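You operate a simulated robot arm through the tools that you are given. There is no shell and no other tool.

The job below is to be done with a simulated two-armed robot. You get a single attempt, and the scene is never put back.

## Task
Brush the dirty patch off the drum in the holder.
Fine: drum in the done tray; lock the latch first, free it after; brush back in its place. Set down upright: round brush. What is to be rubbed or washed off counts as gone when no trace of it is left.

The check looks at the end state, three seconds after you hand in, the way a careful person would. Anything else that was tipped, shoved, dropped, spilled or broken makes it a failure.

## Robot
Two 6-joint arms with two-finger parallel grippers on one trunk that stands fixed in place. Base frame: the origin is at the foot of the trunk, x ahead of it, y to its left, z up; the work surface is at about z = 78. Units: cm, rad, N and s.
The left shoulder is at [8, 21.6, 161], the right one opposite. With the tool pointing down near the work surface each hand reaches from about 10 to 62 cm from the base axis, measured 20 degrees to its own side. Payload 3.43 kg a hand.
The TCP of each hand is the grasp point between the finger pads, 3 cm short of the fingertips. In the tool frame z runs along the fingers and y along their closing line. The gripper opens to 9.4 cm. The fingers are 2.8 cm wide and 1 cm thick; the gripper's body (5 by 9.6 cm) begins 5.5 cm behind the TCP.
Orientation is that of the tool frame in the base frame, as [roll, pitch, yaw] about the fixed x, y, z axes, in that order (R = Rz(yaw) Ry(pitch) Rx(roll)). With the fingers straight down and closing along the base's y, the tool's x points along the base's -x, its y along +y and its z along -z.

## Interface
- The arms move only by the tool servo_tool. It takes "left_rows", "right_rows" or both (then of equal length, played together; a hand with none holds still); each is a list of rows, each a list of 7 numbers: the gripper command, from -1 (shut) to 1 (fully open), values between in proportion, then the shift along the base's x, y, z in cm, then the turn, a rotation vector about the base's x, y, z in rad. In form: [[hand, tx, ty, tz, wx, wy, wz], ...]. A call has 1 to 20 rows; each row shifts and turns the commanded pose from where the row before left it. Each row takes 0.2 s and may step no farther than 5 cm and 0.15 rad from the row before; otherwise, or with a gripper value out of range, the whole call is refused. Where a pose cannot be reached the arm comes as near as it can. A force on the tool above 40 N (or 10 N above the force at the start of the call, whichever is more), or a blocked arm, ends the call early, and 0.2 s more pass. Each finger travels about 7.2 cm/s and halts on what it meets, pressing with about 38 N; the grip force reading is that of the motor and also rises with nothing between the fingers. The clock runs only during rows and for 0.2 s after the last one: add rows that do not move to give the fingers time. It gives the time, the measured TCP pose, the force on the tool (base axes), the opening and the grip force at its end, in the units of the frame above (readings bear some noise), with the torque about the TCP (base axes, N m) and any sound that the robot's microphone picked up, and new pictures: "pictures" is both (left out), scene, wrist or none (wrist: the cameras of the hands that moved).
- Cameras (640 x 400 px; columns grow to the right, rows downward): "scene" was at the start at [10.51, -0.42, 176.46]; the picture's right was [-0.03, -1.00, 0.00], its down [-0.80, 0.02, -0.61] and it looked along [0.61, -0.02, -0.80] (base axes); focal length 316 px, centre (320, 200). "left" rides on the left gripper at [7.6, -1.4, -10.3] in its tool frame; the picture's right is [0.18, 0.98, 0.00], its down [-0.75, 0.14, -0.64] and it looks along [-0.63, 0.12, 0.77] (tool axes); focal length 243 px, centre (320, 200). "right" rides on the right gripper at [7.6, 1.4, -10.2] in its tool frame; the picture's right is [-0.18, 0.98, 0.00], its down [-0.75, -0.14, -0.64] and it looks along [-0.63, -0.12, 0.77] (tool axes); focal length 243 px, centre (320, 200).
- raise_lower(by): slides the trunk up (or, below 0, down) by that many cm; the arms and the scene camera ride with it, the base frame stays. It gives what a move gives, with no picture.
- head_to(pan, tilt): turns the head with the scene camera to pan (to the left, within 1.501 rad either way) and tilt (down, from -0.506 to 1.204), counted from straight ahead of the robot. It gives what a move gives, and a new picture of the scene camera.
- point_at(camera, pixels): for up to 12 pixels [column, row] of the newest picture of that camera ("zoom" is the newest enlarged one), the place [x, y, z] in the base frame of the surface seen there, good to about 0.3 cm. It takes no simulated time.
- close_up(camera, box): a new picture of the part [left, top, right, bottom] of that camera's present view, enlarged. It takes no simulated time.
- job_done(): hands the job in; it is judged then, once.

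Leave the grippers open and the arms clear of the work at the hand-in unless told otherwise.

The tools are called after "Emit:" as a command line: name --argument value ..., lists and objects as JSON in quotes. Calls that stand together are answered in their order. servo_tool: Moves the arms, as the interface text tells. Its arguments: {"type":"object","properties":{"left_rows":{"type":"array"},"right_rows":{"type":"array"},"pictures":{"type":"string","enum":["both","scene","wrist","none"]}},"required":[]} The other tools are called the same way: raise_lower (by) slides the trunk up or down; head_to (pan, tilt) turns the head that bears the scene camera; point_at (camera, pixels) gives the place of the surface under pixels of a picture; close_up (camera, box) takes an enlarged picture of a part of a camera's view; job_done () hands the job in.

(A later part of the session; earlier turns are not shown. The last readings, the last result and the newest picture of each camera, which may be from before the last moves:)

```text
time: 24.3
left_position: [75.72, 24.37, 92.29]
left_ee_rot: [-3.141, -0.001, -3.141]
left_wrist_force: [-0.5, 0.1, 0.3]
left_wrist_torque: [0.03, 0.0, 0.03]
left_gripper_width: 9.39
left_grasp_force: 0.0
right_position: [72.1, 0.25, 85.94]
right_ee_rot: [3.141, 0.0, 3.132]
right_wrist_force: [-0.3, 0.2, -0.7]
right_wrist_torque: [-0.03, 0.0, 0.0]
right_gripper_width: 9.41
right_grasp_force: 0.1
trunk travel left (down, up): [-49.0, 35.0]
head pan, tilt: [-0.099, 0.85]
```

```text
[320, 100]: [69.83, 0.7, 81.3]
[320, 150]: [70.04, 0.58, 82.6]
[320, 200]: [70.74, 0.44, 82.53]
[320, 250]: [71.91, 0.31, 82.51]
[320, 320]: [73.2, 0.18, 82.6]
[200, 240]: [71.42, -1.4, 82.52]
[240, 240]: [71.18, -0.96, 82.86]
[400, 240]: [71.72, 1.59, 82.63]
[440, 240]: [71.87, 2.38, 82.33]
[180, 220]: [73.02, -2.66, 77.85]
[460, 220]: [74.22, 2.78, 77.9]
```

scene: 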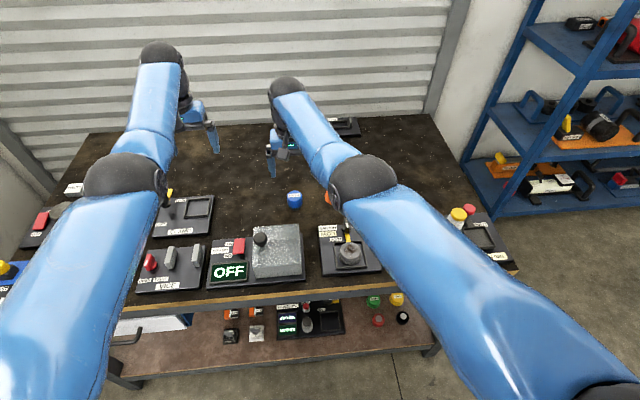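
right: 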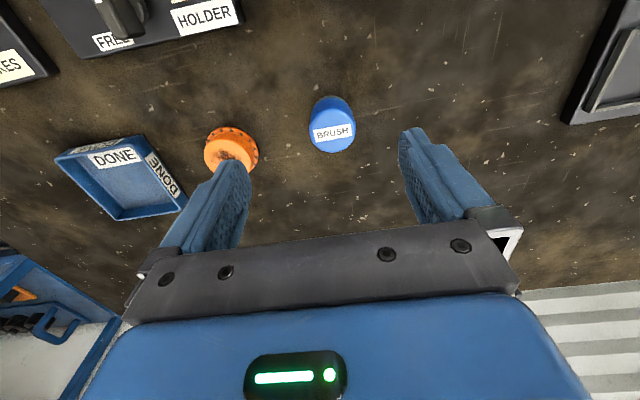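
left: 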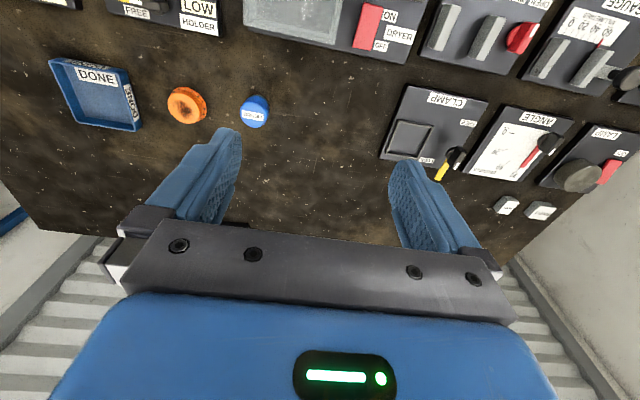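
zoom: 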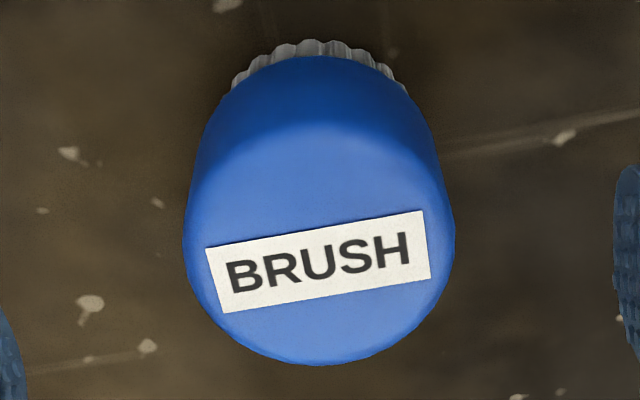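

The brush centre is at (71.8, 0.3) and the hand is within 3 mm of it. I trim x by -0.2 and lower the trunk 3.6 cm to TCP z 82.3.

Emit:
servo_tool --right_rows '[[1, -0.2, 0.05, 0, 0, 0, 0], [1, 0, 0, 0, 0, 0, 0]]' --pictures "none"

Emit:
raise_lower --by -3.6

Emit:
close_up --camera "right" --box '[200, 50, 480, 225]'

```text
time: 24.9
left_position: [75.81, 24.43, 92.21]
left_ee_rot: [3.141, 0.002, 3.141]
left_wrist_force: [-0.4, 0.1, -0.1]
left_wrist_torque: [0.02, -0.01, -0.01]
left_gripper_width: 9.41
left_grasp_force: 0.0
right_position: [71.8, 0.34, 85.83]
right_ee_rot: [3.141, -0.001, 3.133]
right_wrist_force: [0.0, -0.3, -0.7]
right_wrist_torque: [0.0, 0.03, 0.02]
right_gripper_width: 9.39
right_grasp_force: 0.1
trunk travel left (down, up): [-49.0, 35.0]
head pan, tilt: [-0.099, 0.85]
```

```text
time: 25.7
left_position: [75.76, 24.37, 88.55]
left_ee_rot: [3.14, 0.0, -3.141]
left_wrist_force: [-0.5, 0.3, -0.1]
left_wrist_torque: [0.02, -0.03, 0.0]
left_gripper_width: 9.41
left_grasp_force: 0.0
right_position: [71.77, 0.26, 82.35]
right_ee_rot: [3.14, 0.0, 3.134]
right_wrist_force: [-0.4, 0.5, -0.9]
right_wrist_torque: [0.02, 0.01, 0.0]
right_gripper_width: 9.38
right_grasp_force: 0.1
trunk travel left (down, up): [-45.4, 38.6]
head pan, tilt: [-0.099, 0.85]
```

```text
2.29 times, centred on (340, 138) of right
```

zoom: 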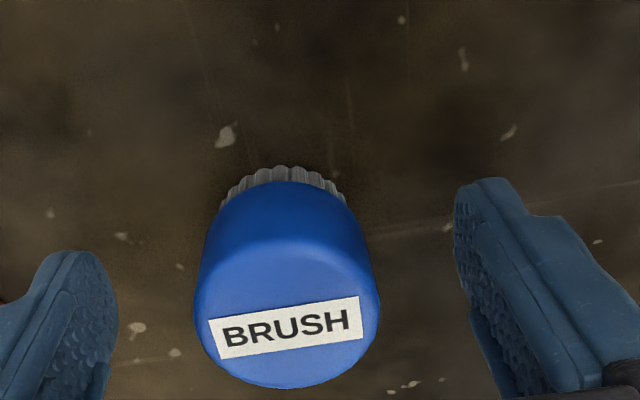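

The brush sits centred between the fingers. I close gently to grip it.

Emit:
servo_tool --right_rows '[[0.5, 0, 0, 0, 0, 0, 0], [0.1, 0, 0, 0, 0, 0, 0], [-0.1, 0, 0, 0, 0, 0, 0], [-0.4, 0, 0, 0, 0, 0, 0], [-1, 0, 0, 0, 0, 0, 0], [-1, 0, 0, 0, 0, 0, 0]]' --pictures "wrist"

```text
time: 27.1
left_position: [75.78, 24.4, 88.57]
left_ee_rot: [-3.141, 0.0, -3.139]
left_wrist_force: [0.1, 0.4, -0.8]
left_wrist_torque: [0.02, 0.0, 0.0]
left_gripper_width: 9.38
left_grasp_force: 0.1
right_position: [71.83, 0.21, 82.29]
right_ee_rot: [-3.14, 0.0, 3.133]
right_wrist_force: [0.5, 0.8, 0.3]
right_wrist_torque: [0.01, 0.01, 0.02]
right_gripper_width: 4.33
right_grasp_force: 37.6
trunk travel left (down, up): [-45.4, 38.6]
head pan, tilt: [-0.099, 0.85]
```

right: 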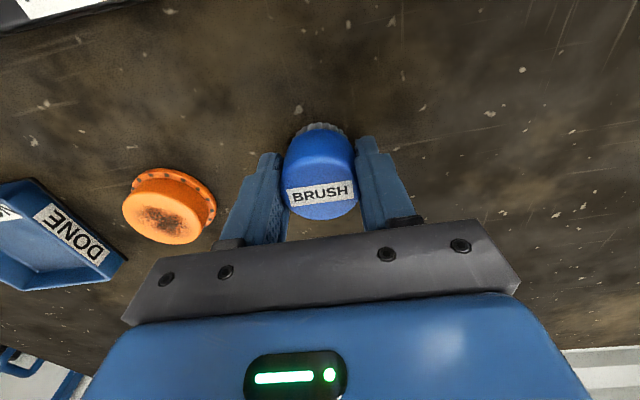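

The brush is held (4.33 cm, 37.6 N). Its home is TCP (71.8, 0.25, 82.3) with trunk at 38.6 down. I raise the trunk 24.6 cm to lift it straight up.

Emit:
raise_lower --by 24.6

```text
time: 29.6
left_position: [75.68, 24.34, 113.24]
left_ee_rot: [3.141, 0.0, -3.139]
left_wrist_force: [0.6, -0.2, -0.8]
left_wrist_torque: [0.0, -0.02, 0.0]
left_gripper_width: 9.39
left_grasp_force: 0.0
right_position: [71.86, 0.18, 106.84]
right_ee_rot: [-3.141, 0.0, 3.133]
right_wrist_force: [0.4, 0.7, -0.8]
right_wrist_torque: [-0.03, 0.0, -0.04]
right_gripper_width: 4.3
right_grasp_force: 37.9
trunk travel left (down, up): [-70.0, 14.0]
head pan, tilt: [-0.099, 0.85]
```

Lifted. Now I carry the brush over the drum, to (52.6, -12.4, 91), descending as it comes in.

Emit:
servo_tool --right_rows '[[-1, -2.41, -1.575, -1.98, 0, 0, 0], [-1, -2.41, -1.575, -1.98, 0, 0, 0], [-1, -2.41, -1.575, -1.98, 0, 0, 0], [-1, -2.41, -1.575, -1.98, 0, 0, 0], [-1, -2.41, -1.575, -1.98, 0, 0, 0], [-1, -2.41, -1.575, -1.98, 0, 0, 0], [-1, -2.41, -1.575, -1.98, 0, 0, 0], [-1, -2.4, -1.575, -1.98, 0, 0, 0], [-1, 0, 0, 0, 0, 0, 0]]' --pictures "both"

```text
time: 31.6
left_position: [75.75, 24.26, 113.25]
left_ee_rot: [3.141, 0.0, -3.139]
left_wrist_force: [0.8, -0.2, -0.4]
left_wrist_torque: [-0.03, 0.01, -0.02]
left_gripper_width: 9.41
left_grasp_force: 0.0
right_position: [52.55, -12.12, 91.2]
right_ee_rot: [3.14, -0.001, 3.133]
right_wrist_force: [1.0, 0.0, -0.6]
right_wrist_torque: [-0.01, 0.0, -0.02]
right_gripper_width: 4.3
right_grasp_force: 38.4
trunk travel left (down, up): [-70.0, 14.0]
head pan, tilt: [-0.099, 0.85]
```

scene: 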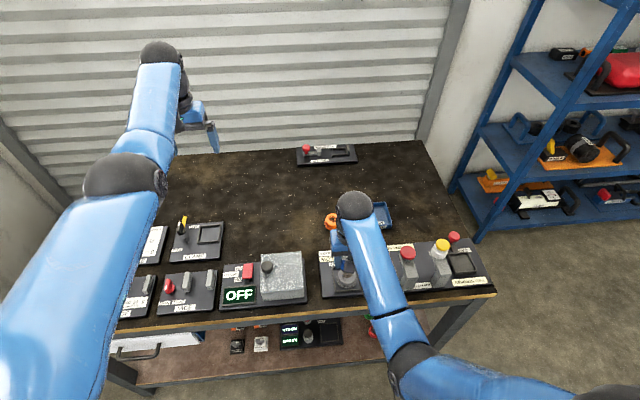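
right: 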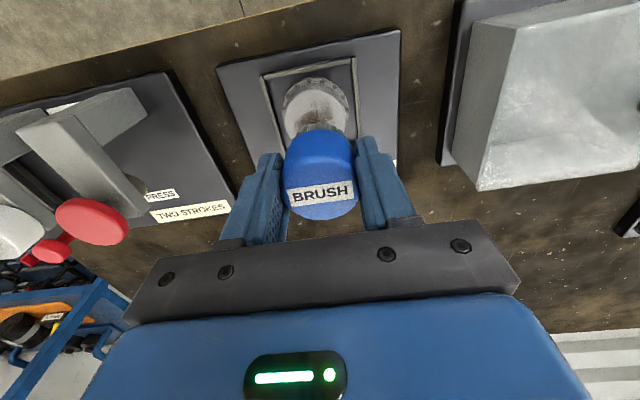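

The brush hovers over the drum, whose top is at z about 82.1. Contact is expected at TCP z about 86.4. I shift to (52.5, -12.7) and descend to 87.4.

Emit:
servo_tool --right_rows '[[-1, 0, -0.55, -1.3, 0, 0, 0], [-1, 0, 0, -1.3, 0, 0, 0], [-1, 0, 0, -1.2, 0, 0, 0], [-1, 0, 0, 0, 0, 0, 0]]' --pictures "wrist"

Emit:
close_up --camera "scene" --box '[310, 215, 390, 300]'

```text
time: 32.6
left_position: [75.78, 24.28, 113.3]
left_ee_rot: [-3.142, 0.0, -3.139]
left_wrist_force: [0.6, -0.1, 1.1]
left_wrist_torque: [0.04, 0.03, 0.0]
left_gripper_width: 9.4
left_grasp_force: 0.1
right_position: [52.51, -12.96, 87.21]
right_ee_rot: [3.139, 0.0, 3.133]
right_wrist_force: [-0.4, -0.2, -0.1]
right_wrist_torque: [0.0, 0.01, -0.02]
right_gripper_width: 4.32
right_grasp_force: 38.2
trunk travel left (down, up): [-70.0, 14.0]
head pan, tilt: [-0.099, 0.85]
```

right: 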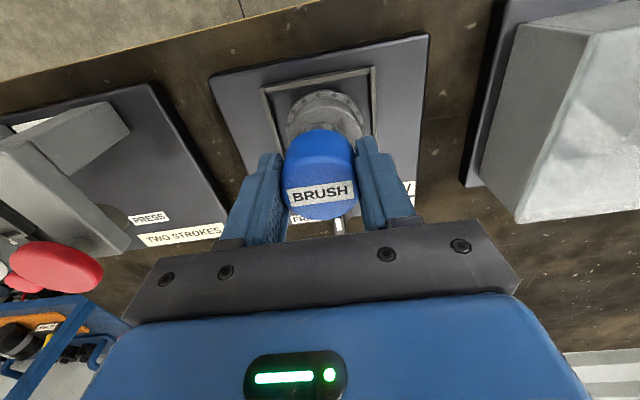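

```text
4.71 times, centred on (350, 258) of scene
```

zoom: 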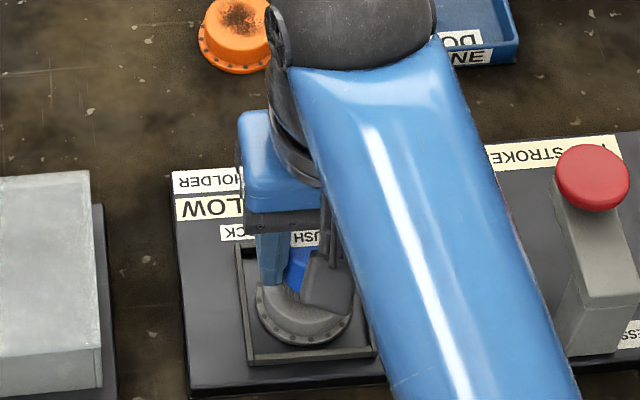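

I descend in 3 mm steps and watch the force.

Emit:
servo_tool --right_rows '[[-1, 0, 0.1, -0.3, 0, 0, 0], [-1, 0, 0, -0.3, 0, 0, 0], [-1, 0, 0, 0, 0, 0, 0]]' --pictures "none"

```text
time: 33.4
left_position: [75.85, 24.38, 113.28]
left_ee_rot: [3.141, -0.002, -3.14]
left_wrist_force: [0.2, -0.5, 0.7]
left_wrist_torque: [-0.01, 0.0, -0.05]
left_gripper_width: 9.43
left_grasp_force: 0.0
right_position: [52.51, -12.77, 86.58]
right_ee_rot: [3.141, -0.001, 3.133]
right_wrist_force: [-1.0, -0.4, -0.5]
right_wrist_torque: [-0.02, 0.0, 0.02]
right_gripper_width: 4.32
right_grasp_force: 38.1
trunk travel left (down, up): [-70.0, 14.0]
head pan, tilt: [-0.099, 0.85]
```

No contact yet at z 86.58. I go on down in 2 mm steps.

Emit:
servo_tool --right_rows '[[-1, 0, 0, -0.2, 0, 0, 0], [-1, 0, 0, 0, 0, 0, 0]]' --pictures "none"

Emit:
servo_tool --right_rows '[[-1, 0, 0, -0.15, 0, 0, 0], [-1, 0, 0, 0, 0, 0, 0]]' --pictures "none"

```text
time: 34.0
left_position: [75.78, 24.44, 113.25]
left_ee_rot: [-3.141, 0.0, -3.141]
left_wrist_force: [0.2, 0.3, 0.1]
left_wrist_torque: [-0.02, 0.02, -0.01]
left_gripper_width: 9.39
left_grasp_force: 0.1
right_position: [52.67, -12.77, 86.38]
right_ee_rot: [-3.14, 0.001, 3.132]
right_wrist_force: [0.0, 0.6, 0.8]
right_wrist_torque: [-0.02, -0.03, -0.02]
right_gripper_width: 4.28
right_grasp_force: 38.1
trunk travel left (down, up): [-70.0, 14.0]
head pan, tilt: [-0.099, 0.85]
```

```text
time: 34.6
left_position: [75.73, 24.43, 113.17]
left_ee_rot: [3.14, -0.002, -3.139]
left_wrist_force: [0.0, 0.8, -0.2]
left_wrist_torque: [0.02, 0.0, 0.0]
left_gripper_width: 9.4
left_grasp_force: 0.1
right_position: [52.5, -12.82, 86.36]
right_ee_rot: [3.141, 0.001, 3.132]
right_wrist_force: [0.4, 0.4, 3.2]
right_wrist_torque: [0.01, 0.03, 0.02]
right_gripper_width: 4.33
right_grasp_force: 38.5
trunk travel left (down, up): [-70.0, 14.0]
head pan, tilt: [-0.099, 0.85]
```

Contact: Fz is 3.2 N. I press a touch more, by 1 mm, then begin with a small sweep.

Emit:
servo_tool --right_rows '[[-1, 0, 0, -0.1, 0, 0, 0], [-1, 0, 0, 0, 0, 0, 0]]' --pictures "none"

```text
time: 35.2
left_position: [75.64, 24.49, 113.23]
left_ee_rot: [3.14, -0.002, -3.14]
left_wrist_force: [0.3, -0.6, 0.4]
left_wrist_torque: [0.01, 0.01, 0.01]
left_gripper_width: 9.4
left_grasp_force: 0.0
right_position: [52.6, -12.71, 86.26]
right_ee_rot: [-3.141, 0.001, 3.133]
right_wrist_force: [0.1, -0.2, 10.2]
right_wrist_torque: [0.01, -0.01, -0.01]
right_gripper_width: 4.33
right_grasp_force: 37.3
trunk travel left (down, up): [-70.0, 14.0]
head pan, tilt: [-0.099, 0.85]
```

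Fz is 10 N, a moderate pressure. I sweep gently along x and y (1 cm strokes) and watch the forces.

Emit:
servo_tool --right_rows '[[-1, 0.5, 0, 0, 0, 0, 0], [-1, 0.5, 0, 0, 0, 0, 0], [-1, -0.5, 0, 0, 0, 0, 0], [-1, -0.5, 0, 0, 0, 0, 0], [-1, -0.5, 0, 0, 0, 0, 0], [-1, -0.5, 0, 0, 0, 0, 0], [-1, 0.5, 0, 0, 0, 0, 0], [-1, 0.5, 0, 0, 0, 0, 0]]' --pictures "wrist"

```text
time: 37.0
left_position: [75.7, 24.33, 113.28]
left_ee_rot: [3.141, 0.003, -3.139]
left_wrist_force: [0.0, 0.4, -0.5]
left_wrist_torque: [-0.01, -0.01, 0.0]
left_gripper_width: 9.42
left_grasp_force: 0.1
right_position: [52.35, -12.72, 86.26]
right_ee_rot: [3.14, 0.0, 3.134]
right_wrist_force: [-6.1, -0.4, 18.2]
right_wrist_torque: [-0.04, 0.2, 0.0]
right_gripper_width: 4.32
right_grasp_force: 38.1
trunk travel left (down, up): [-70.0, 14.0]
head pan, tilt: [-0.099, 0.85]
```

right: 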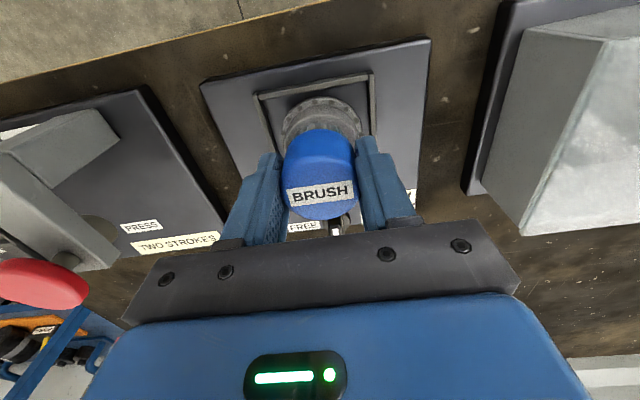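

Fz crept to 18 N, so I ease up 0.5 mm and sweep along y and in a ring, then I'll lift and look.

Emit:
servo_tool --right_rows '[[-1, 0, 0, 0.05, 0, 0, 0], [-1, 0, 0.5, 0, 0, 0, 0], [-1, 0, 0.5, 0, 0, 0, 0], [-1, 0, -0.5, 0, 0, 0, 0], [-1, 0, -0.5, 0, 0, 0, 0], [-1, 0, -0.5, 0, 0, 0, 0], [-1, 0, -0.5, 0, 0, 0, 0], [-1, 0.5, 0.2, 0, 0, 0, 0], [-1, 0.4, 0.4, 0, 0, 0, 0], [-1, 0.1, 0.5, 0, 0, 0, 0], [-1, -0.1, 0.5, 0, 0, 0, 0], [-1, -0.5, 0.3, 0, 0, 0, 0], [-1, -0.5, 0, 0, 0, 0, 0], [-1, -0.5, -0.4, 0, 0, 0, 0], [-1, -0.3, -0.5, 0, 0, 0, 0], [-1, 0.1, -0.5, 0, 0, 0, 0], [-1, 0.5, -0.3, 0, 0, 0, 0], [-1, 0.5, 0.3, 0, 0, 0, 0]]' --pictures "none"

```text
time: 40.8
left_position: [75.71, 24.38, 113.17]
left_ee_rot: [-3.141, 0.001, -3.139]
left_wrist_force: [-0.1, -0.1, 0.8]
left_wrist_torque: [-0.04, 0.02, 0.02]
left_gripper_width: 9.43
left_grasp_force: 0.0
right_position: [52.77, -13.38, 86.17]
right_ee_rot: [-3.141, 0.0, 3.134]
right_wrist_force: [-0.6, -1.4, 2.4]
right_wrist_torque: [-0.06, 0.0, -0.05]
right_gripper_width: 4.3
right_grasp_force: 37.9
trunk travel left (down, up): [-70.0, 14.0]
head pan, tilt: [-0.099, 0.85]
```

The force has fallen to 2.4 N. I lift 4 cm and move aside to +y so I can see the drum top.

Emit:
servo_tool --right_rows '[[-1, 0, 0, 1.5, 0, 0, 0], [-1, 0, 0, 2.5, 0, 0, 0], [-1, 1, 3, 0, 0, 0, 0], [-1, 1, 3.5, 0, 0, 0, 0], [-1, 1, 3.5, 0, 0, 0, 0]]' --pictures "both"

Emit:
close_up --camera "scene" --box '[315, 245, 385, 300]'

```text
time: 42.0
left_position: [75.79, 24.41, 113.09]
left_ee_rot: [-3.139, 0.0, -3.138]
left_wrist_force: [0.4, -0.1, -0.1]
left_wrist_torque: [-0.02, 0.02, -0.03]
left_gripper_width: 9.39
left_grasp_force: 0.1
right_position: [55.81, -3.29, 90.4]
right_ee_rot: [-3.14, -0.001, 3.132]
right_wrist_force: [-0.6, -0.7, -1.0]
right_wrist_torque: [-0.01, 0.0, 0.0]
right_gripper_width: 4.32
right_grasp_force: 38.1
trunk travel left (down, up): [-70.0, 14.0]
head pan, tilt: [-0.099, 0.85]
```

scene: 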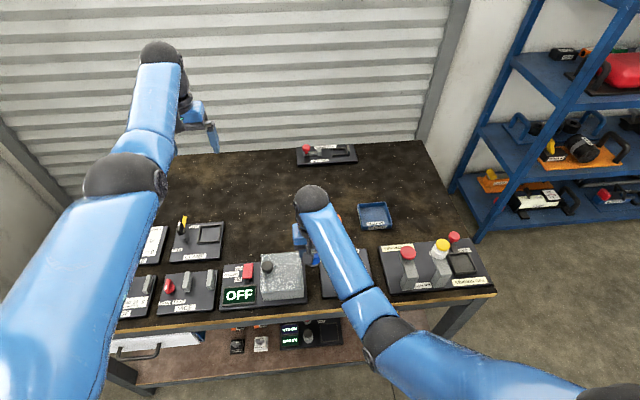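
right: 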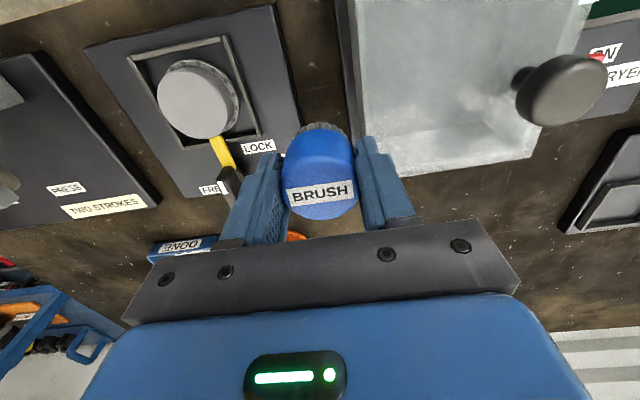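

```text
7.27 times, centred on (350, 272) of scene
```

zoom: 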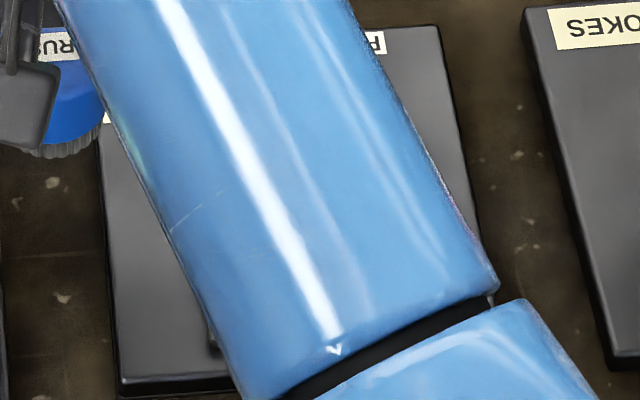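

The patch looks gone in the wrist view (drum at (197,98)). I enlarge it closely to look for traces.

Emit:
close_up --camera "right" --box '[150, 50, 250, 150]'

```text
4.00 times, centred on (200, 100) of right
```

zoom: 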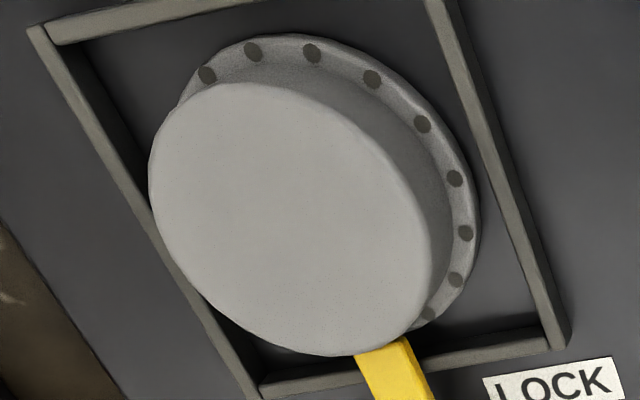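

The top looks clean; I magnify further for faint specks.

Emit:
close_up --camera "right" --box '[156, 68, 216, 128]'

Emit:
close_up --camera "right" --box '[186, 88, 236, 145]'

```text
6.67 times, centred on (186, 98) of right
```

zoom: 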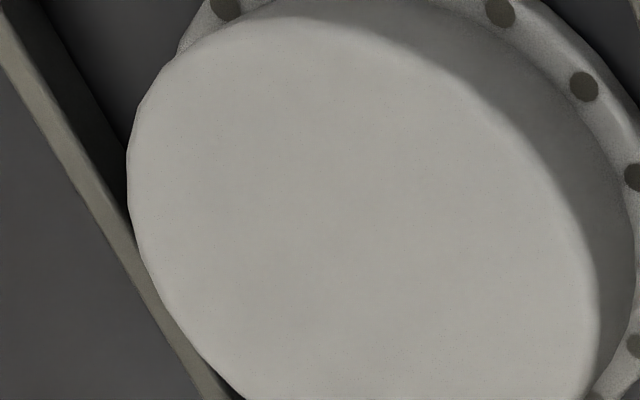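

```text
7.02 times, centred on (211, 116) of right
```

zoom: 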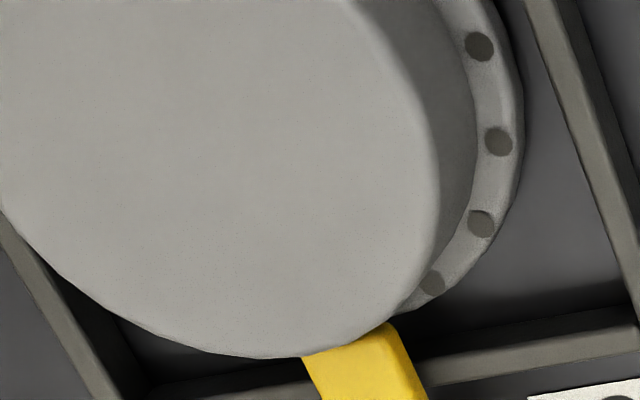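

It appears clean, with only uniform rendering grain. For certainty I make a second pass: back over the drum and down to near contact.

Emit:
servo_tool --right_rows '[[-1, -1.1, -3.1, 0, 0, 0, 0], [-1, -1.1, -3.1, 0, 0, 0, 0], [-1, -1.1, -3.2, 0, 0, 0, 0], [-1, 0, 0, -2, 0, 0, 0], [-1, 0, 0, -1.5, 0, 0, 0], [-1, 0, 0, -0.4, 0, 0, 0], [-1, 0, 0, 0, 0, 0, 0]]' --pictures "none"

```text
time: 43.6
left_position: [75.69, 24.26, 113.18]
left_ee_rot: [-3.141, 0.001, -3.14]
left_wrist_force: [0.5, -0.3, -0.2]
left_wrist_torque: [-0.02, 0.02, -0.04]
left_gripper_width: 9.4
left_grasp_force: 0.2
right_position: [52.45, -12.67, 86.36]
right_ee_rot: [-3.141, 0.0, 3.133]
right_wrist_force: [0.0, -0.1, -1.2]
right_wrist_torque: [0.04, -0.05, 0.01]
right_gripper_width: 4.3
right_grasp_force: 38.2
trunk travel left (down, up): [-70.0, 14.0]
head pan, tilt: [-0.099, 0.85]
```

Just above contact. I go down 2 mm and check.

Emit:
servo_tool --right_rows '[[-1, 0, 0, -0.2, 0, 0, 0], [-1, 0, 0, 0, 0, 0, 0]]' --pictures "none"

```text
time: 44.2
left_position: [75.64, 24.4, 113.26]
left_ee_rot: [-3.141, 0.0, -3.139]
left_wrist_force: [-0.1, -0.5, -1.3]
left_wrist_torque: [0.0, 0.0, 0.0]
left_gripper_width: 9.39
left_grasp_force: 0.1
right_position: [52.47, -12.65, 86.34]
right_ee_rot: [-3.141, 0.004, 3.133]
right_wrist_force: [-0.4, -0.5, 4.6]
right_wrist_torque: [-0.04, -0.06, -0.01]
right_gripper_width: 4.3
right_grasp_force: 37.6
trunk travel left (down, up): [-70.0, 14.0]
head pan, tilt: [-0.099, 0.85]
```

Contact at 4.6 N. I add 0.5 mm and sweep in a cross and a ring.

Emit:
servo_tool --right_rows '[[-1, 0.4, 0, -0.06, 0, 0, 0], [-1, 0.5, 0, 0, 0, 0, 0], [-1, -0.5, 0, 0, 0, 0, 0], [-1, -0.5, 0, 0, 0, 0, 0], [-1, -0.5, 0, 0, 0, 0, 0], [-1, -0.4, 0, 0, 0, 0, 0], [-1, 0.5, 0.4, 0, 0, 0, 0], [-1, 0.5, 0.5, 0, 0, 0, 0], [-1, 0, -0.5, 0, 0, 0, 0], [-1, 0, -0.5, 0, 0, 0, 0], [-1, 0, -0.5, 0, 0, 0, 0], [-1, 0, -0.4, 0, 0, 0, 0], [-1, 0.5, 0.2, 0, 0, 0, 0], [-1, 0.4, 0.4, 0, 0, 0, 0], [-1, 0, 0.5, 0, 0, 0, 0], [-1, -0.4, 0.4, 0, 0, 0, 0], [-1, -0.5, 0.3, 0, 0, 0, 0], [-1, -0.5, -0.3, 0, 0, 0, 0], [-1, -0.3, -0.5, 0, 0, 0, 0], [-1, 0.3, -0.5, 0, 0, 0, 0]]' --pictures "none"

```text
time: 48.4
left_position: [75.47, 24.38, 113.37]
left_ee_rot: [-3.139, 0.001, -3.14]
left_wrist_force: [0.4, -0.2, -0.1]
left_wrist_torque: [0.0, 0.01, 0.0]
left_gripper_width: 9.4
left_grasp_force: 0.1
right_position: [51.88, -13.23, 86.09]
right_ee_rot: [3.14, 0.0, 3.133]
right_wrist_force: [-2.5, 4.8, 16.3]
right_wrist_torque: [0.22, 0.1, 0.05]
right_gripper_width: 4.31
right_grasp_force: 37.8
trunk travel left (down, up): [-70.0, 14.0]
head pan, tilt: [-0.099, 0.85]
```

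Pressing at 16 N here, with good contact. I sweep back through the centre, lift and move aside to inspect again.

Emit:
servo_tool --right_rows '[[-1, 0.5, 0.2, 0, 0, 0, 0], [-1, 0.4, 0.4, 0, 0, 0, 0], [-1, 0.2, 0.5, 0, 0, 0, 0], [-1, -0.4, 0.1, 0, 0, 0, 0], [-1, -0.3, -0.5, 0, 0, 0, 0], [-1, 0, 0, 1.5, 0, 0, 0], [-1, 0, 0, 2.5, 0, 0, 0], [-1, 0.5, 3, 0, 0, 0, 0], [-1, 0.5, 3.2, 0, 0, 0, 0], [-1, 0.5, 3.2, 0, 0, 0, 0], [-1, 0, 0, 0, 0, 0, 0]]' --pictures "wrist"

Emit:
close_up --camera "right" --box '[150, 50, 250, 150]'

```text
time: 50.8
left_position: [75.77, 24.42, 113.24]
left_ee_rot: [-3.141, -0.001, -3.139]
left_wrist_force: [-1.0, 0.1, -0.1]
left_wrist_torque: [0.01, -0.01, 0.01]
left_gripper_width: 9.4
left_grasp_force: 0.0
right_position: [53.79, -3.03, 90.03]
right_ee_rot: [-3.141, -0.002, 3.133]
right_wrist_force: [-0.2, 0.7, -0.5]
right_wrist_torque: [0.02, 0.0, 0.02]
right_gripper_width: 4.3
right_grasp_force: 38.1
trunk travel left (down, up): [-70.0, 14.0]
head pan, tilt: [-0.099, 0.85]
```

right: 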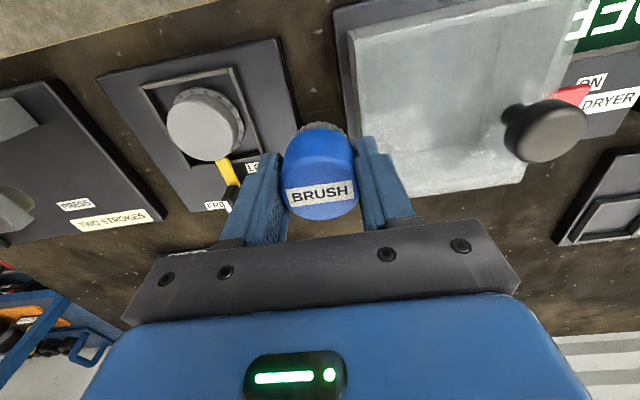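

```text
4.00 times, centred on (200, 100) of right
```

zoom: 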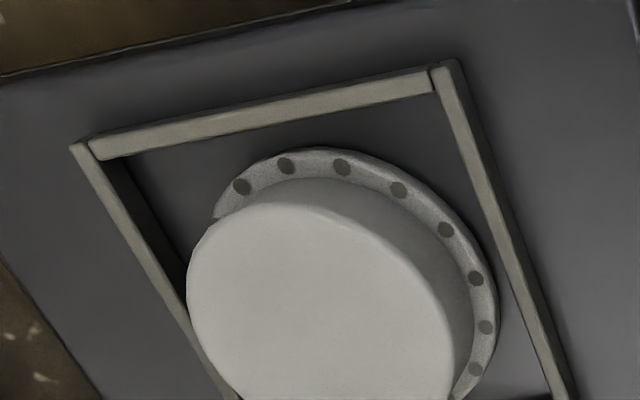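

The drum top is clean. Now the brush goes home: I carry it out and up to above (71.85, 0.2) at z 106.8.

Emit:
servo_tool --right_rows '[[-1, 2.25, 0.4, 2.1, 0, 0, 0], [-1, 2.25, 0.4, 2.1, 0, 0, 0], [-1, 2.25, 0.4, 2.1, 0, 0, 0], [-1, 2.25, 0.4, 2.1, 0, 0, 0], [-1, 2.25, 0.4, 2.1, 0, 0, 0], [-1, 2.25, 0.4, 2.1, 0, 0, 0], [-1, 2.25, 0.4, 2.1, 0, 0, 0], [-1, 2.25, 0.4, 2.1, 0, 0, 0], [-1, 0, 0, 0, 0, 0, 0], [-1, 0, 0, 0, 0, 0, 0]]' --pictures "none"

```text
time: 53.0
left_position: [75.72, 24.35, 113.23]
left_ee_rot: [-3.141, 0.001, -3.139]
left_wrist_force: [-0.2, -0.8, 0.6]
left_wrist_torque: [-0.05, 0.03, 0.01]
left_gripper_width: 9.38
left_grasp_force: 0.1
right_position: [71.91, 0.07, 106.81]
right_ee_rot: [-3.141, -0.001, 3.133]
right_wrist_force: [0.0, 0.1, -1.0]
right_wrist_torque: [-0.01, 0.01, 0.01]
right_gripper_width: 4.31
right_grasp_force: 37.4
trunk travel left (down, up): [-70.0, 14.0]
head pan, tilt: [-0.099, 0.85]
```

I trim to (71.83, 0.2) and lower the trunk 23.5 cm, leaving about 1 cm for a careful set-down.

Emit:
servo_tool --right_rows '[[-1, -0.08, 0.15, 0, 0, 0, 0], [-1, 0, 0, 0, 0, 0, 0]]' --pictures "none"

Emit:
raise_lower --by -23.5

Emit:
close_up --camera "scene" --box '[250, 140, 360, 230]'

```text
time: 53.6
left_position: [75.73, 24.33, 113.19]
left_ee_rot: [3.141, -0.001, -3.141]
left_wrist_force: [-0.5, 0.1, 0.0]
left_wrist_torque: [0.0, 0.02, -0.01]
left_gripper_width: 9.42
left_grasp_force: 0.1
right_position: [71.81, 0.18, 106.88]
right_ee_rot: [3.141, -0.001, 3.131]
right_wrist_force: [-0.5, -1.0, -0.2]
right_wrist_torque: [0.01, 0.01, 0.01]
right_gripper_width: 4.29
right_grasp_force: 37.7
trunk travel left (down, up): [-70.0, 14.0]
head pan, tilt: [-0.099, 0.85]
```

```text
time: 56.1
left_position: [75.71, 24.26, 89.73]
left_ee_rot: [3.142, 0.001, -3.139]
left_wrist_force: [-0.1, 0.8, 0.0]
left_wrist_torque: [-0.02, -0.02, -0.01]
left_gripper_width: 9.42
left_grasp_force: 0.1
right_position: [71.85, 0.14, 83.38]
right_ee_rot: [-3.141, 0.0, 3.133]
right_wrist_force: [-0.7, 0.0, -1.1]
right_wrist_torque: [-0.01, -0.01, -0.03]
right_gripper_width: 4.27
right_grasp_force: 38.3
trunk travel left (down, up): [-46.5, 37.5]
head pan, tilt: [-0.099, 0.85]
```

```text
4.44 times, centred on (305, 185) of scene
```

zoom: 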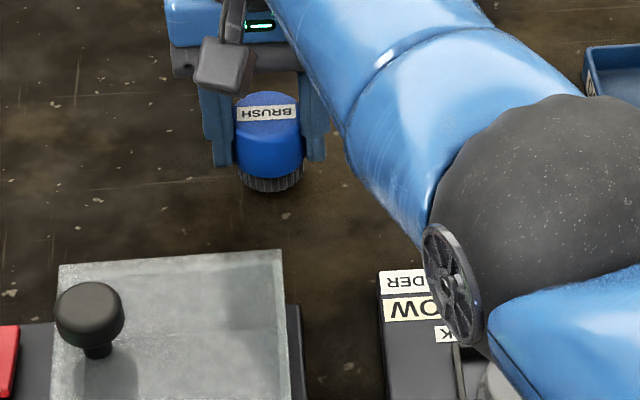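

The brush is upright, 1 cm above its place. I set it down in small steps, watching Fz.

Emit:
servo_tool --right_rows '[[-1, 0, 0.07, -0.4, 0, 0, 0], [-1, 0, 0, -0.4, 0, 0, 0], [-1, 0, 0, -0.15, 0, 0, 0], [-1, 0, 0, 0, 0, 0, 0]]' --pictures "none"

```text
time: 57.1
left_position: [75.71, 24.33, 89.69]
left_ee_rot: [3.141, -0.001, -3.139]
left_wrist_force: [-0.2, -1.4, -0.6]
left_wrist_torque: [0.01, -0.02, 0.03]
left_gripper_width: 9.4
left_grasp_force: 0.0
right_position: [71.67, 0.27, 82.45]
right_ee_rot: [3.141, -0.001, 3.134]
right_wrist_force: [-0.4, -0.3, -0.7]
right_wrist_torque: [-0.02, 0.0, 0.02]
right_gripper_width: 4.28
right_grasp_force: 38.3
trunk travel left (down, up): [-46.5, 37.5]
head pan, tilt: [-0.099, 0.85]
```

Emit:
servo_tool --right_rows '[[-1, 0.1, 0, -0.1, 0, 0, 0], [-1, 0, 0, 0, 0, 0, 0]]' --pictures "none"

Emit:
servo_tool --right_rows '[[-1, 0, 0, -0.1, 0, 0, 0], [-1, 0, 0, 0, 0, 0, 0]]' --pictures "none"

```text
time: 57.7
left_position: [75.72, 24.36, 89.66]
left_ee_rot: [3.141, -0.001, -3.139]
left_wrist_force: [0.2, 0.0, 0.1]
left_wrist_torque: [0.02, 0.0, 0.05]
left_gripper_width: 9.38
left_grasp_force: 0.2
right_position: [71.82, 0.29, 82.44]
right_ee_rot: [3.14, -0.001, 3.131]
right_wrist_force: [0.5, -0.2, -0.6]
right_wrist_torque: [0.01, 0.01, 0.0]
right_gripper_width: 4.31
right_grasp_force: 37.6
trunk travel left (down, up): [-46.5, 37.5]
head pan, tilt: [-0.099, 0.85]
```

```text
time: 58.3
left_position: [75.68, 24.37, 89.64]
left_ee_rot: [3.141, 0.001, -3.141]
left_wrist_force: [-0.7, 0.3, -0.3]
left_wrist_torque: [0.0, -0.01, 0.03]
left_gripper_width: 9.41
left_grasp_force: 0.1
right_position: [71.78, 0.23, 82.16]
right_ee_rot: [-3.141, 0.0, 3.134]
right_wrist_force: [-0.1, -0.6, -1.5]
right_wrist_torque: [0.0, 0.02, -0.01]
right_gripper_width: 4.29
right_grasp_force: 37.9
trunk travel left (down, up): [-46.5, 37.5]
head pan, tilt: [-0.099, 0.85]
```

No contact yet at 82.16 (the brush may have slid up a hair in the grip). I go on in 1 mm steps.

Emit:
servo_tool --right_rows '[[-1, 0, 0, -0.1, 0, 0, 0], [-1, 0, 0, 0, 0, 0, 0]]' --pictures "none"

Emit:
servo_tool --right_rows '[[-1, 0, 0, -0.1, 0, 0, 0], [-1, 0, 0, 0, 0, 0, 0]]' --pictures "none"

```text
time: 58.9
left_position: [75.71, 24.4, 89.59]
left_ee_rot: [3.142, -0.001, -3.14]
left_wrist_force: [-0.4, 0.0, 0.1]
left_wrist_torque: [0.01, 0.01, -0.03]
left_gripper_width: 9.4
left_grasp_force: 0.0
right_position: [71.97, 0.25, 82.22]
right_ee_rot: [3.141, 0.0, 3.132]
right_wrist_force: [0.4, -0.3, -1.4]
right_wrist_torque: [0.0, 0.0, 0.0]
right_gripper_width: 4.29
right_grasp_force: 38.0
trunk travel left (down, up): [-46.5, 37.5]
head pan, tilt: [-0.099, 0.85]
```

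```text
time: 59.5
left_position: [75.76, 24.42, 89.7]
left_ee_rot: [-3.141, 0.0, -3.139]
left_wrist_force: [0.8, 0.0, -0.3]
left_wrist_torque: [0.0, -0.01, -0.02]
left_gripper_width: 9.41
left_grasp_force: 0.0
right_position: [71.87, 0.1, 82.18]
right_ee_rot: [-3.141, 0.003, 3.132]
right_wrist_force: [1.9, -0.6, 5.3]
right_wrist_torque: [-0.03, 0.05, 0.02]
right_gripper_width: 4.27
right_grasp_force: 37.9
trunk travel left (down, up): [-46.5, 37.5]
head pan, tilt: [-0.099, 0.85]
```

Contact: Fz is 5.3 N, so the brush stands on the bench. I open slowly.

Emit:
servo_tool --right_rows '[[-0.05, 0, 0, 0.05, 0, 0, 0], [0.1, 0, 0, 0, 0, 0, 0], [0.4, 0, 0, 0, 0, 0, 0], [1, 0, 0, 0, 0, 0, 0], [1, 0, 0, 0, 0, 0, 0], [1, 0, 0, 0, 0, 0, 0]]' --pictures "wrist"

Emit:
close_up --camera "right" --box '[200, 50, 480, 225]'

```text
time: 60.9
left_position: [75.65, 24.41, 89.76]
left_ee_rot: [-3.141, -0.001, -3.139]
left_wrist_force: [0.9, -0.9, -0.8]
left_wrist_torque: [0.0, 0.03, 0.0]
left_gripper_width: 9.38
left_grasp_force: 0.0
right_position: [71.83, 0.19, 82.16]
right_ee_rot: [3.141, 0.0, 3.135]
right_wrist_force: [1.1, 0.4, -0.1]
right_wrist_torque: [0.04, 0.02, 0.01]
right_gripper_width: 9.39
right_grasp_force: 0.2
trunk travel left (down, up): [-46.5, 37.5]
head pan, tilt: [-0.099, 0.85]
```

right: 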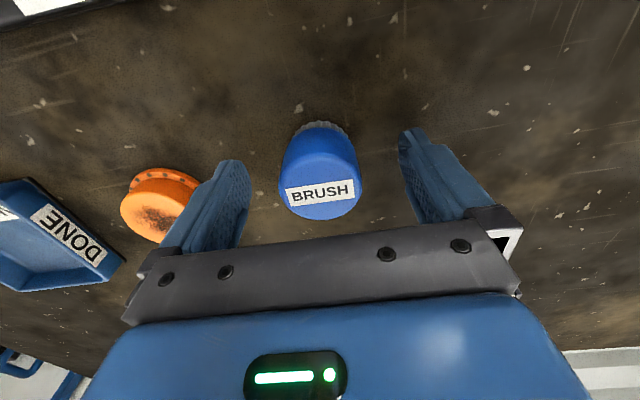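

```text
2.29 times, centred on (340, 138) of right
```

zoom: 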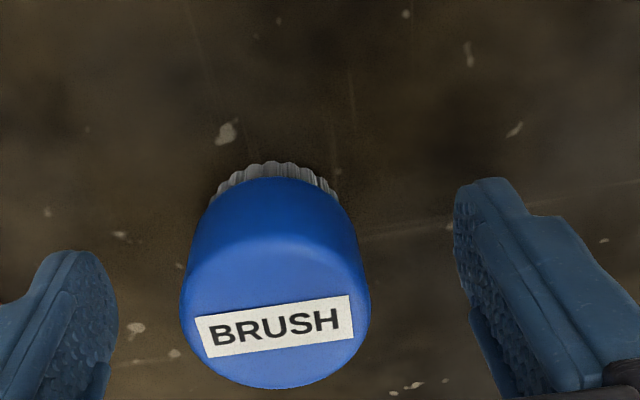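

The brush stands upright on its spot, free of the fingers. I raise the trunk 23.5 cm straight up, and then look.

Emit:
raise_lower --by 23.5

Emit:
close_up --camera "right" --box '[200, 20, 480, 195]'

```text
time: 63.3
left_position: [75.72, 24.25, 113.29]
left_ee_rot: [3.14, -0.002, -3.14]
left_wrist_force: [-0.4, -0.3, -0.1]
left_wrist_torque: [-0.02, 0.02, -0.01]
left_gripper_width: 9.39
left_grasp_force: 0.0
right_position: [71.97, 0.15, 105.57]
right_ee_rot: [-3.14, -0.002, 3.132]
right_wrist_force: [-0.4, -0.4, -0.1]
right_wrist_torque: [0.02, 0.02, 0.01]
right_gripper_width: 9.41
right_grasp_force: 0.0
trunk travel left (down, up): [-70.0, 14.0]
head pan, tilt: [-0.099, 0.85]
```

```text
2.29 times, centred on (340, 108) of right
```

zoom: 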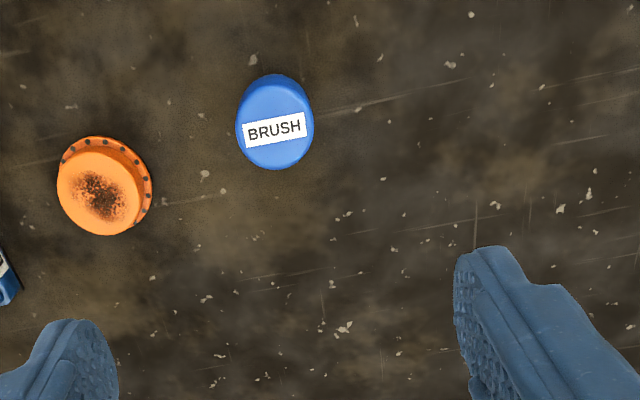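

The brush is in place. Next, the latch: I go above the lever at (60, -12.8, 93) with fingers half open, closing along y.

Emit:
servo_tool --right_rows '[[1, -2, -2.16, -2.1, 0, 0, 0], [1, -2, -2.16, -2.1, 0, 0, 0], [0.5, -2, -2.16, -2.1, 0, 0, 0], [0, -2, -2.16, -2.1, 0, 0, 0], [0, -2, -2.16, -2.1, 0, 0, 0], [0, -2, -2.16, -2.1, 0, 0, 0], [0, 0, 0, 0, 0, 0, 0]]' --pictures "wrist"

Emit:
close_up --camera "right" --box '[260, 20, 400, 160]'

Emit:
point_at --camera "right" --pixels '[[318, 110], [318, 115], [320, 120], [320, 130]]'

```text
time: 64.9
left_position: [75.8, 24.42, 113.17]
left_ee_rot: [3.141, -0.001, -3.14]
left_wrist_force: [-0.6, 0.3, 0.5]
left_wrist_torque: [0.0, 0.04, -0.01]
left_gripper_width: 9.4
left_grasp_force: 0.0
right_position: [59.92, -12.46, 92.93]
right_ee_rot: [-3.141, -0.001, 3.131]
right_wrist_force: [0.1, 0.2, 0.8]
right_wrist_torque: [-0.01, 0.01, 0.04]
right_gripper_width: 4.69
right_grasp_force: 0.1
trunk travel left (down, up): [-70.0, 14.0]
head pan, tilt: [-0.099, 0.85]
```

right: 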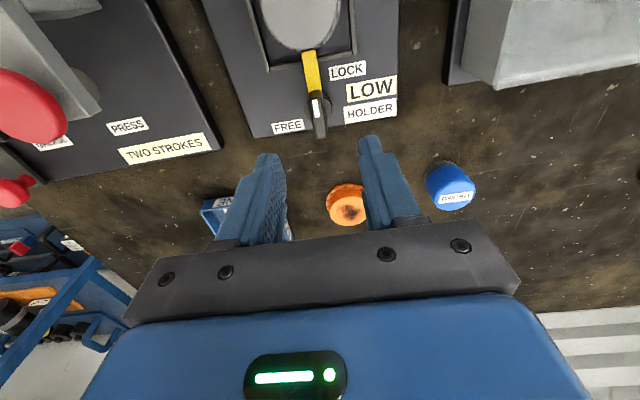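

```text
2.86 times, centred on (330, 90) of right
```

zoom: 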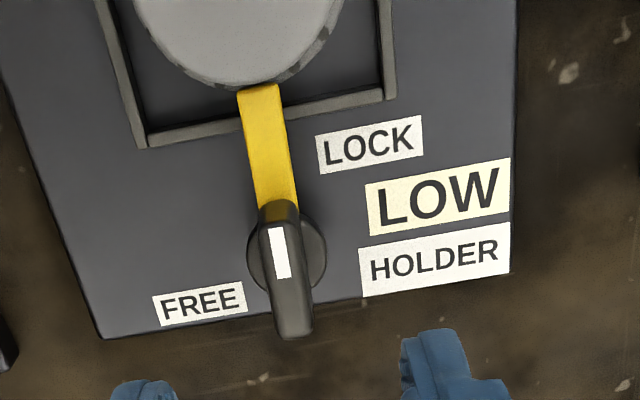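

```text
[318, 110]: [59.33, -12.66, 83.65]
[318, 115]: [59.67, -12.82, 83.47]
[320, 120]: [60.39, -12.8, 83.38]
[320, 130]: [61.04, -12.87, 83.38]
```

The lever lies at y -12.8, centre x 60. I shift y by -0.34 and descend to z 85.

Emit:
servo_tool --right_rows '[[0, 0.05, -0.34, 0, 0, 0, 0], [0, 0, 0, -2, 0, 0, 0], [0, 0, 0, -2, 0, 0, 0], [0, 0, 0, -2, 0, 0, 0], [0, 0, 0, -1.9, 0, 0, 0], [0, 0, 0, 0, 0, 0, 0]]' --pictures "wrist"

```text
time: 66.3
left_position: [75.8, 24.32, 113.21]
left_ee_rot: [-3.141, 0.0, -3.141]
left_wrist_force: [0.6, 0.5, 0.8]
left_wrist_torque: [-0.03, -0.01, -0.01]
left_gripper_width: 9.42
left_grasp_force: 0.0
right_position: [59.96, -13.13, 85.0]
right_ee_rot: [3.141, 0.0, 3.132]
right_wrist_force: [1.3, 0.7, -0.4]
right_wrist_torque: [0.02, -0.03, 0.0]
right_gripper_width: 4.73
right_grasp_force: 0.0
trunk travel left (down, up): [-70.0, 14.0]
head pan, tilt: [-0.099, 0.85]
```

right: 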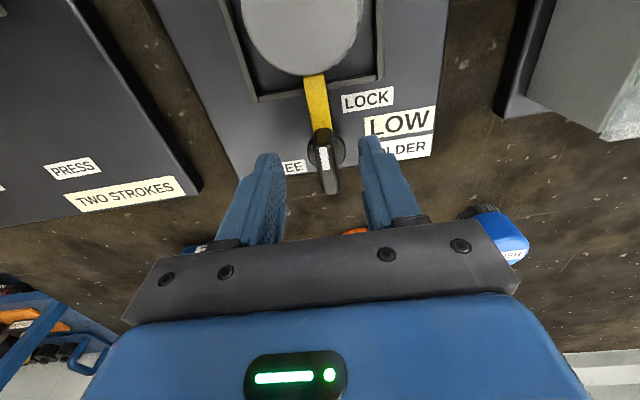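

The hand reads y -13.1, 3 mm past the knob line. I shift back +0.3 and close on the knob.

Emit:
servo_tool --right_rows '[[0, 0, 0.3, 0, 0, 0, 0], [0, 0, 0, 0, 0, 0, 0], [-0.4, 0, 0, 0, 0, 0, 0], [-1, 0, 0, 0, 0, 0, 0], [-1, 0, 0, 0, 0, 0, 0], [-1, 0, 0, 0, 0, 0, 0]]' --pictures "none"

```text
time: 67.7
left_position: [75.79, 24.45, 113.21]
left_ee_rot: [3.141, 0.001, -3.139]
left_wrist_force: [-0.7, 0.2, 0.7]
left_wrist_torque: [-0.05, -0.01, 0.0]
left_gripper_width: 9.41
left_grasp_force: 0.0
right_position: [59.87, -12.75, 85.12]
right_ee_rot: [-3.141, -0.001, 3.134]
right_wrist_force: [-1.4, 4.8, 0.3]
right_wrist_torque: [0.15, -0.17, 0.03]
right_gripper_width: 1.16
right_grasp_force: 37.8
trunk travel left (down, up): [-70.0, 14.0]
head pan, tilt: [-0.099, 0.85]
```

The knob is gripped. I turn it back +90° (counter-clockwise) to FREE, in two parts.

Emit:
servo_tool --right_rows '[[-1, 0, 0, 0, 0, 0, 0.08], [-1, 0, 0, 0, 0, 0, 0.12], [-1, 0, 0, 0, 0, 0, 0.12], [-1, 0, 0, 0, 0, 0, 0.12], [-1, 0, 0, 0, 0, 0, 0.12], [-1, 0, 0, 0, 0, 0, 0.12], [-1, 0, 0, 0, 0, 0, 0.12]]' --pictures "wrist"

```text
time: 69.3
left_position: [75.78, 24.26, 113.23]
left_ee_rot: [-3.141, 0.001, -3.141]
left_wrist_force: [0.9, -1.2, -0.1]
left_wrist_torque: [0.01, 0.02, 0.0]
left_gripper_width: 9.38
left_grasp_force: 0.0
right_position: [60.21, -13.03, 85.09]
right_ee_rot: [3.141, -0.001, -2.352]
right_wrist_force: [3.6, -2.6, 0.4]
right_wrist_torque: [-0.54, 0.48, 0.0]
right_gripper_width: 1.16
right_grasp_force: 38.3
trunk travel left (down, up): [-70.0, 14.0]
head pan, tilt: [-0.099, 0.85]
```

right: 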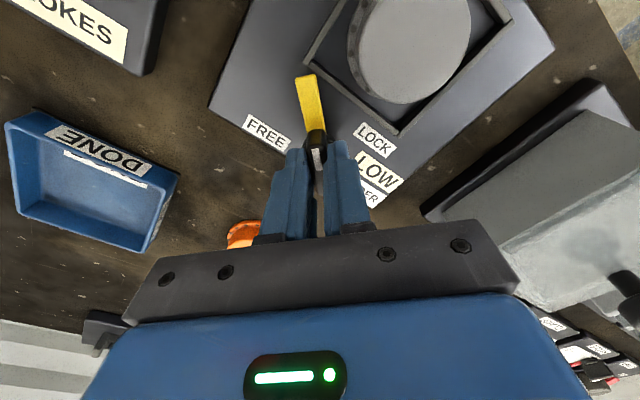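

Half-way at -2.352. I turn the remaining 0.79 rad.

Emit:
servo_tool --right_rows '[[-1, 0, 0, 0, 0, 0, 0.13], [-1, -0.1, 0.1, 0, 0, 0, 0.13], [-1, 0, 0, 0, 0, 0, 0.13], [-1, 0, 0, 0, 0, 0, 0.13], [-1, 0, 0, 0, 0, 0, 0.13], [-1, 0, 0, 0, 0, 0, 0.12], [-1, 0, 0, 0, 0, 0, 0]]' --pictures "wrist"

```text
time: 70.9
left_position: [75.97, 24.12, 113.09]
left_ee_rot: [3.14, -0.001, 3.141]
left_wrist_force: [0.2, 0.1, -1.3]
left_wrist_torque: [0.0, -0.02, -0.01]
left_gripper_width: 9.41
left_grasp_force: 0.2
right_position: [60.13, -12.97, 85.1]
right_ee_rot: [-3.138, 0.001, -1.581]
right_wrist_force: [20.4, -16.8, 10.5]
right_wrist_torque: [-0.36, -0.31, -0.66]
right_gripper_width: 1.16
right_grasp_force: 38.3
trunk travel left (down, up): [-70.0, 14.0]
head pan, tilt: [-0.099, 0.85]
```

right: 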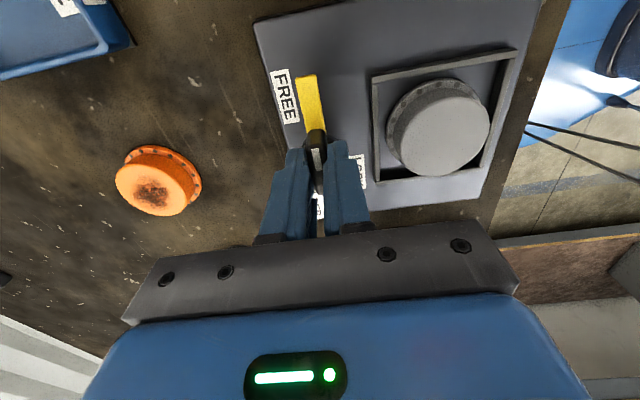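

The lever is at FREE (yaw -1.58) with the stop felt. There's side force (20, -17), so I ease 1.5 mm along it and nudge the turn a little to be sure of the stop.

Emit:
servo_tool --right_rows '[[-1, 0.12, -0.12, 0, 0, 0, 0], [-1, 0.03, -0.03, 0, 0, 0, 0.02], [-1, 0, 0, 0, 0, 0, 0.02]]' --pictures "none"

```text
time: 71.7
left_position: [75.76, 24.2, 113.08]
left_ee_rot: [-3.141, -0.003, -3.14]
left_wrist_force: [0.3, 0.2, -0.7]
left_wrist_torque: [0.0, 0.02, -0.04]
left_gripper_width: 9.41
left_grasp_force: 0.1
right_position: [60.03, -12.86, 85.07]
right_ee_rot: [3.142, 0.001, -1.54]
right_wrist_force: [16.6, -11.7, 13.8]
right_wrist_torque: [-0.39, -0.36, -1.2]
right_gripper_width: 1.26
right_grasp_force: 38.0
trunk travel left (down, up): [-70.0, 14.0]
head pan, tilt: [-0.099, 0.85]
```

The stop is confirmed (torque -1.2). I undo the nudge, open to half and rise.

Emit:
servo_tool --right_rows '[[-1, 0, 0, 0, 0, 0, -0.035], [-0.6, 0, 0, 0, 0, 0, 0], [-0.3, 0, 0, 0, 0, 0, 0], [0, 0, 0, 0, 0, 0, 0], [0, 0, 0, 0, 0, 0, 0], [0, 0, 0, 1, 0, 0, 0], [0, 0, 0, 2, 0, 0, 0], [0, 0, 0, 2, 0, 0, 0], [0, 0, 0, 2, 0, 0, 0]]' --pictures "wrist"

Emit:
close_up --camera "right" --box '[260, 20, 480, 180]'

```text
time: 73.7
left_position: [75.75, 24.32, 113.21]
left_ee_rot: [-3.141, -0.001, -3.139]
left_wrist_force: [-0.4, 0.0, 0.0]
left_wrist_torque: [0.01, -0.03, -0.03]
left_gripper_width: 9.4
left_grasp_force: 0.1
right_position: [59.94, -12.83, 92.2]
right_ee_rot: [3.14, 0.0, -1.575]
right_wrist_force: [-0.1, 0.9, -0.7]
right_wrist_torque: [0.02, -0.01, 0.01]
right_gripper_width: 4.69
right_grasp_force: 0.1
trunk travel left (down, up): [-70.0, 14.0]
head pan, tilt: [-0.099, 0.85]
```

right: 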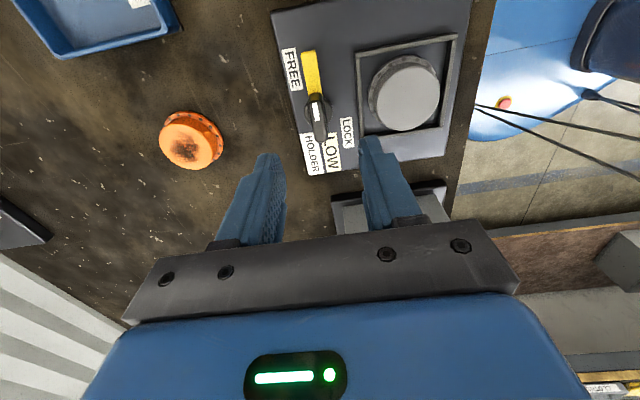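

```text
2.50 times, centred on (370, 100) of right
```

zoom: 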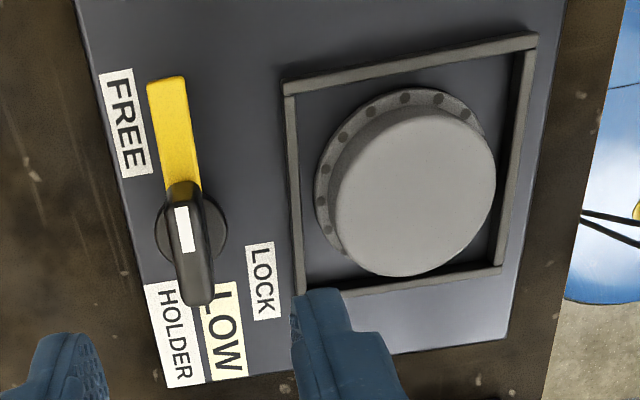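

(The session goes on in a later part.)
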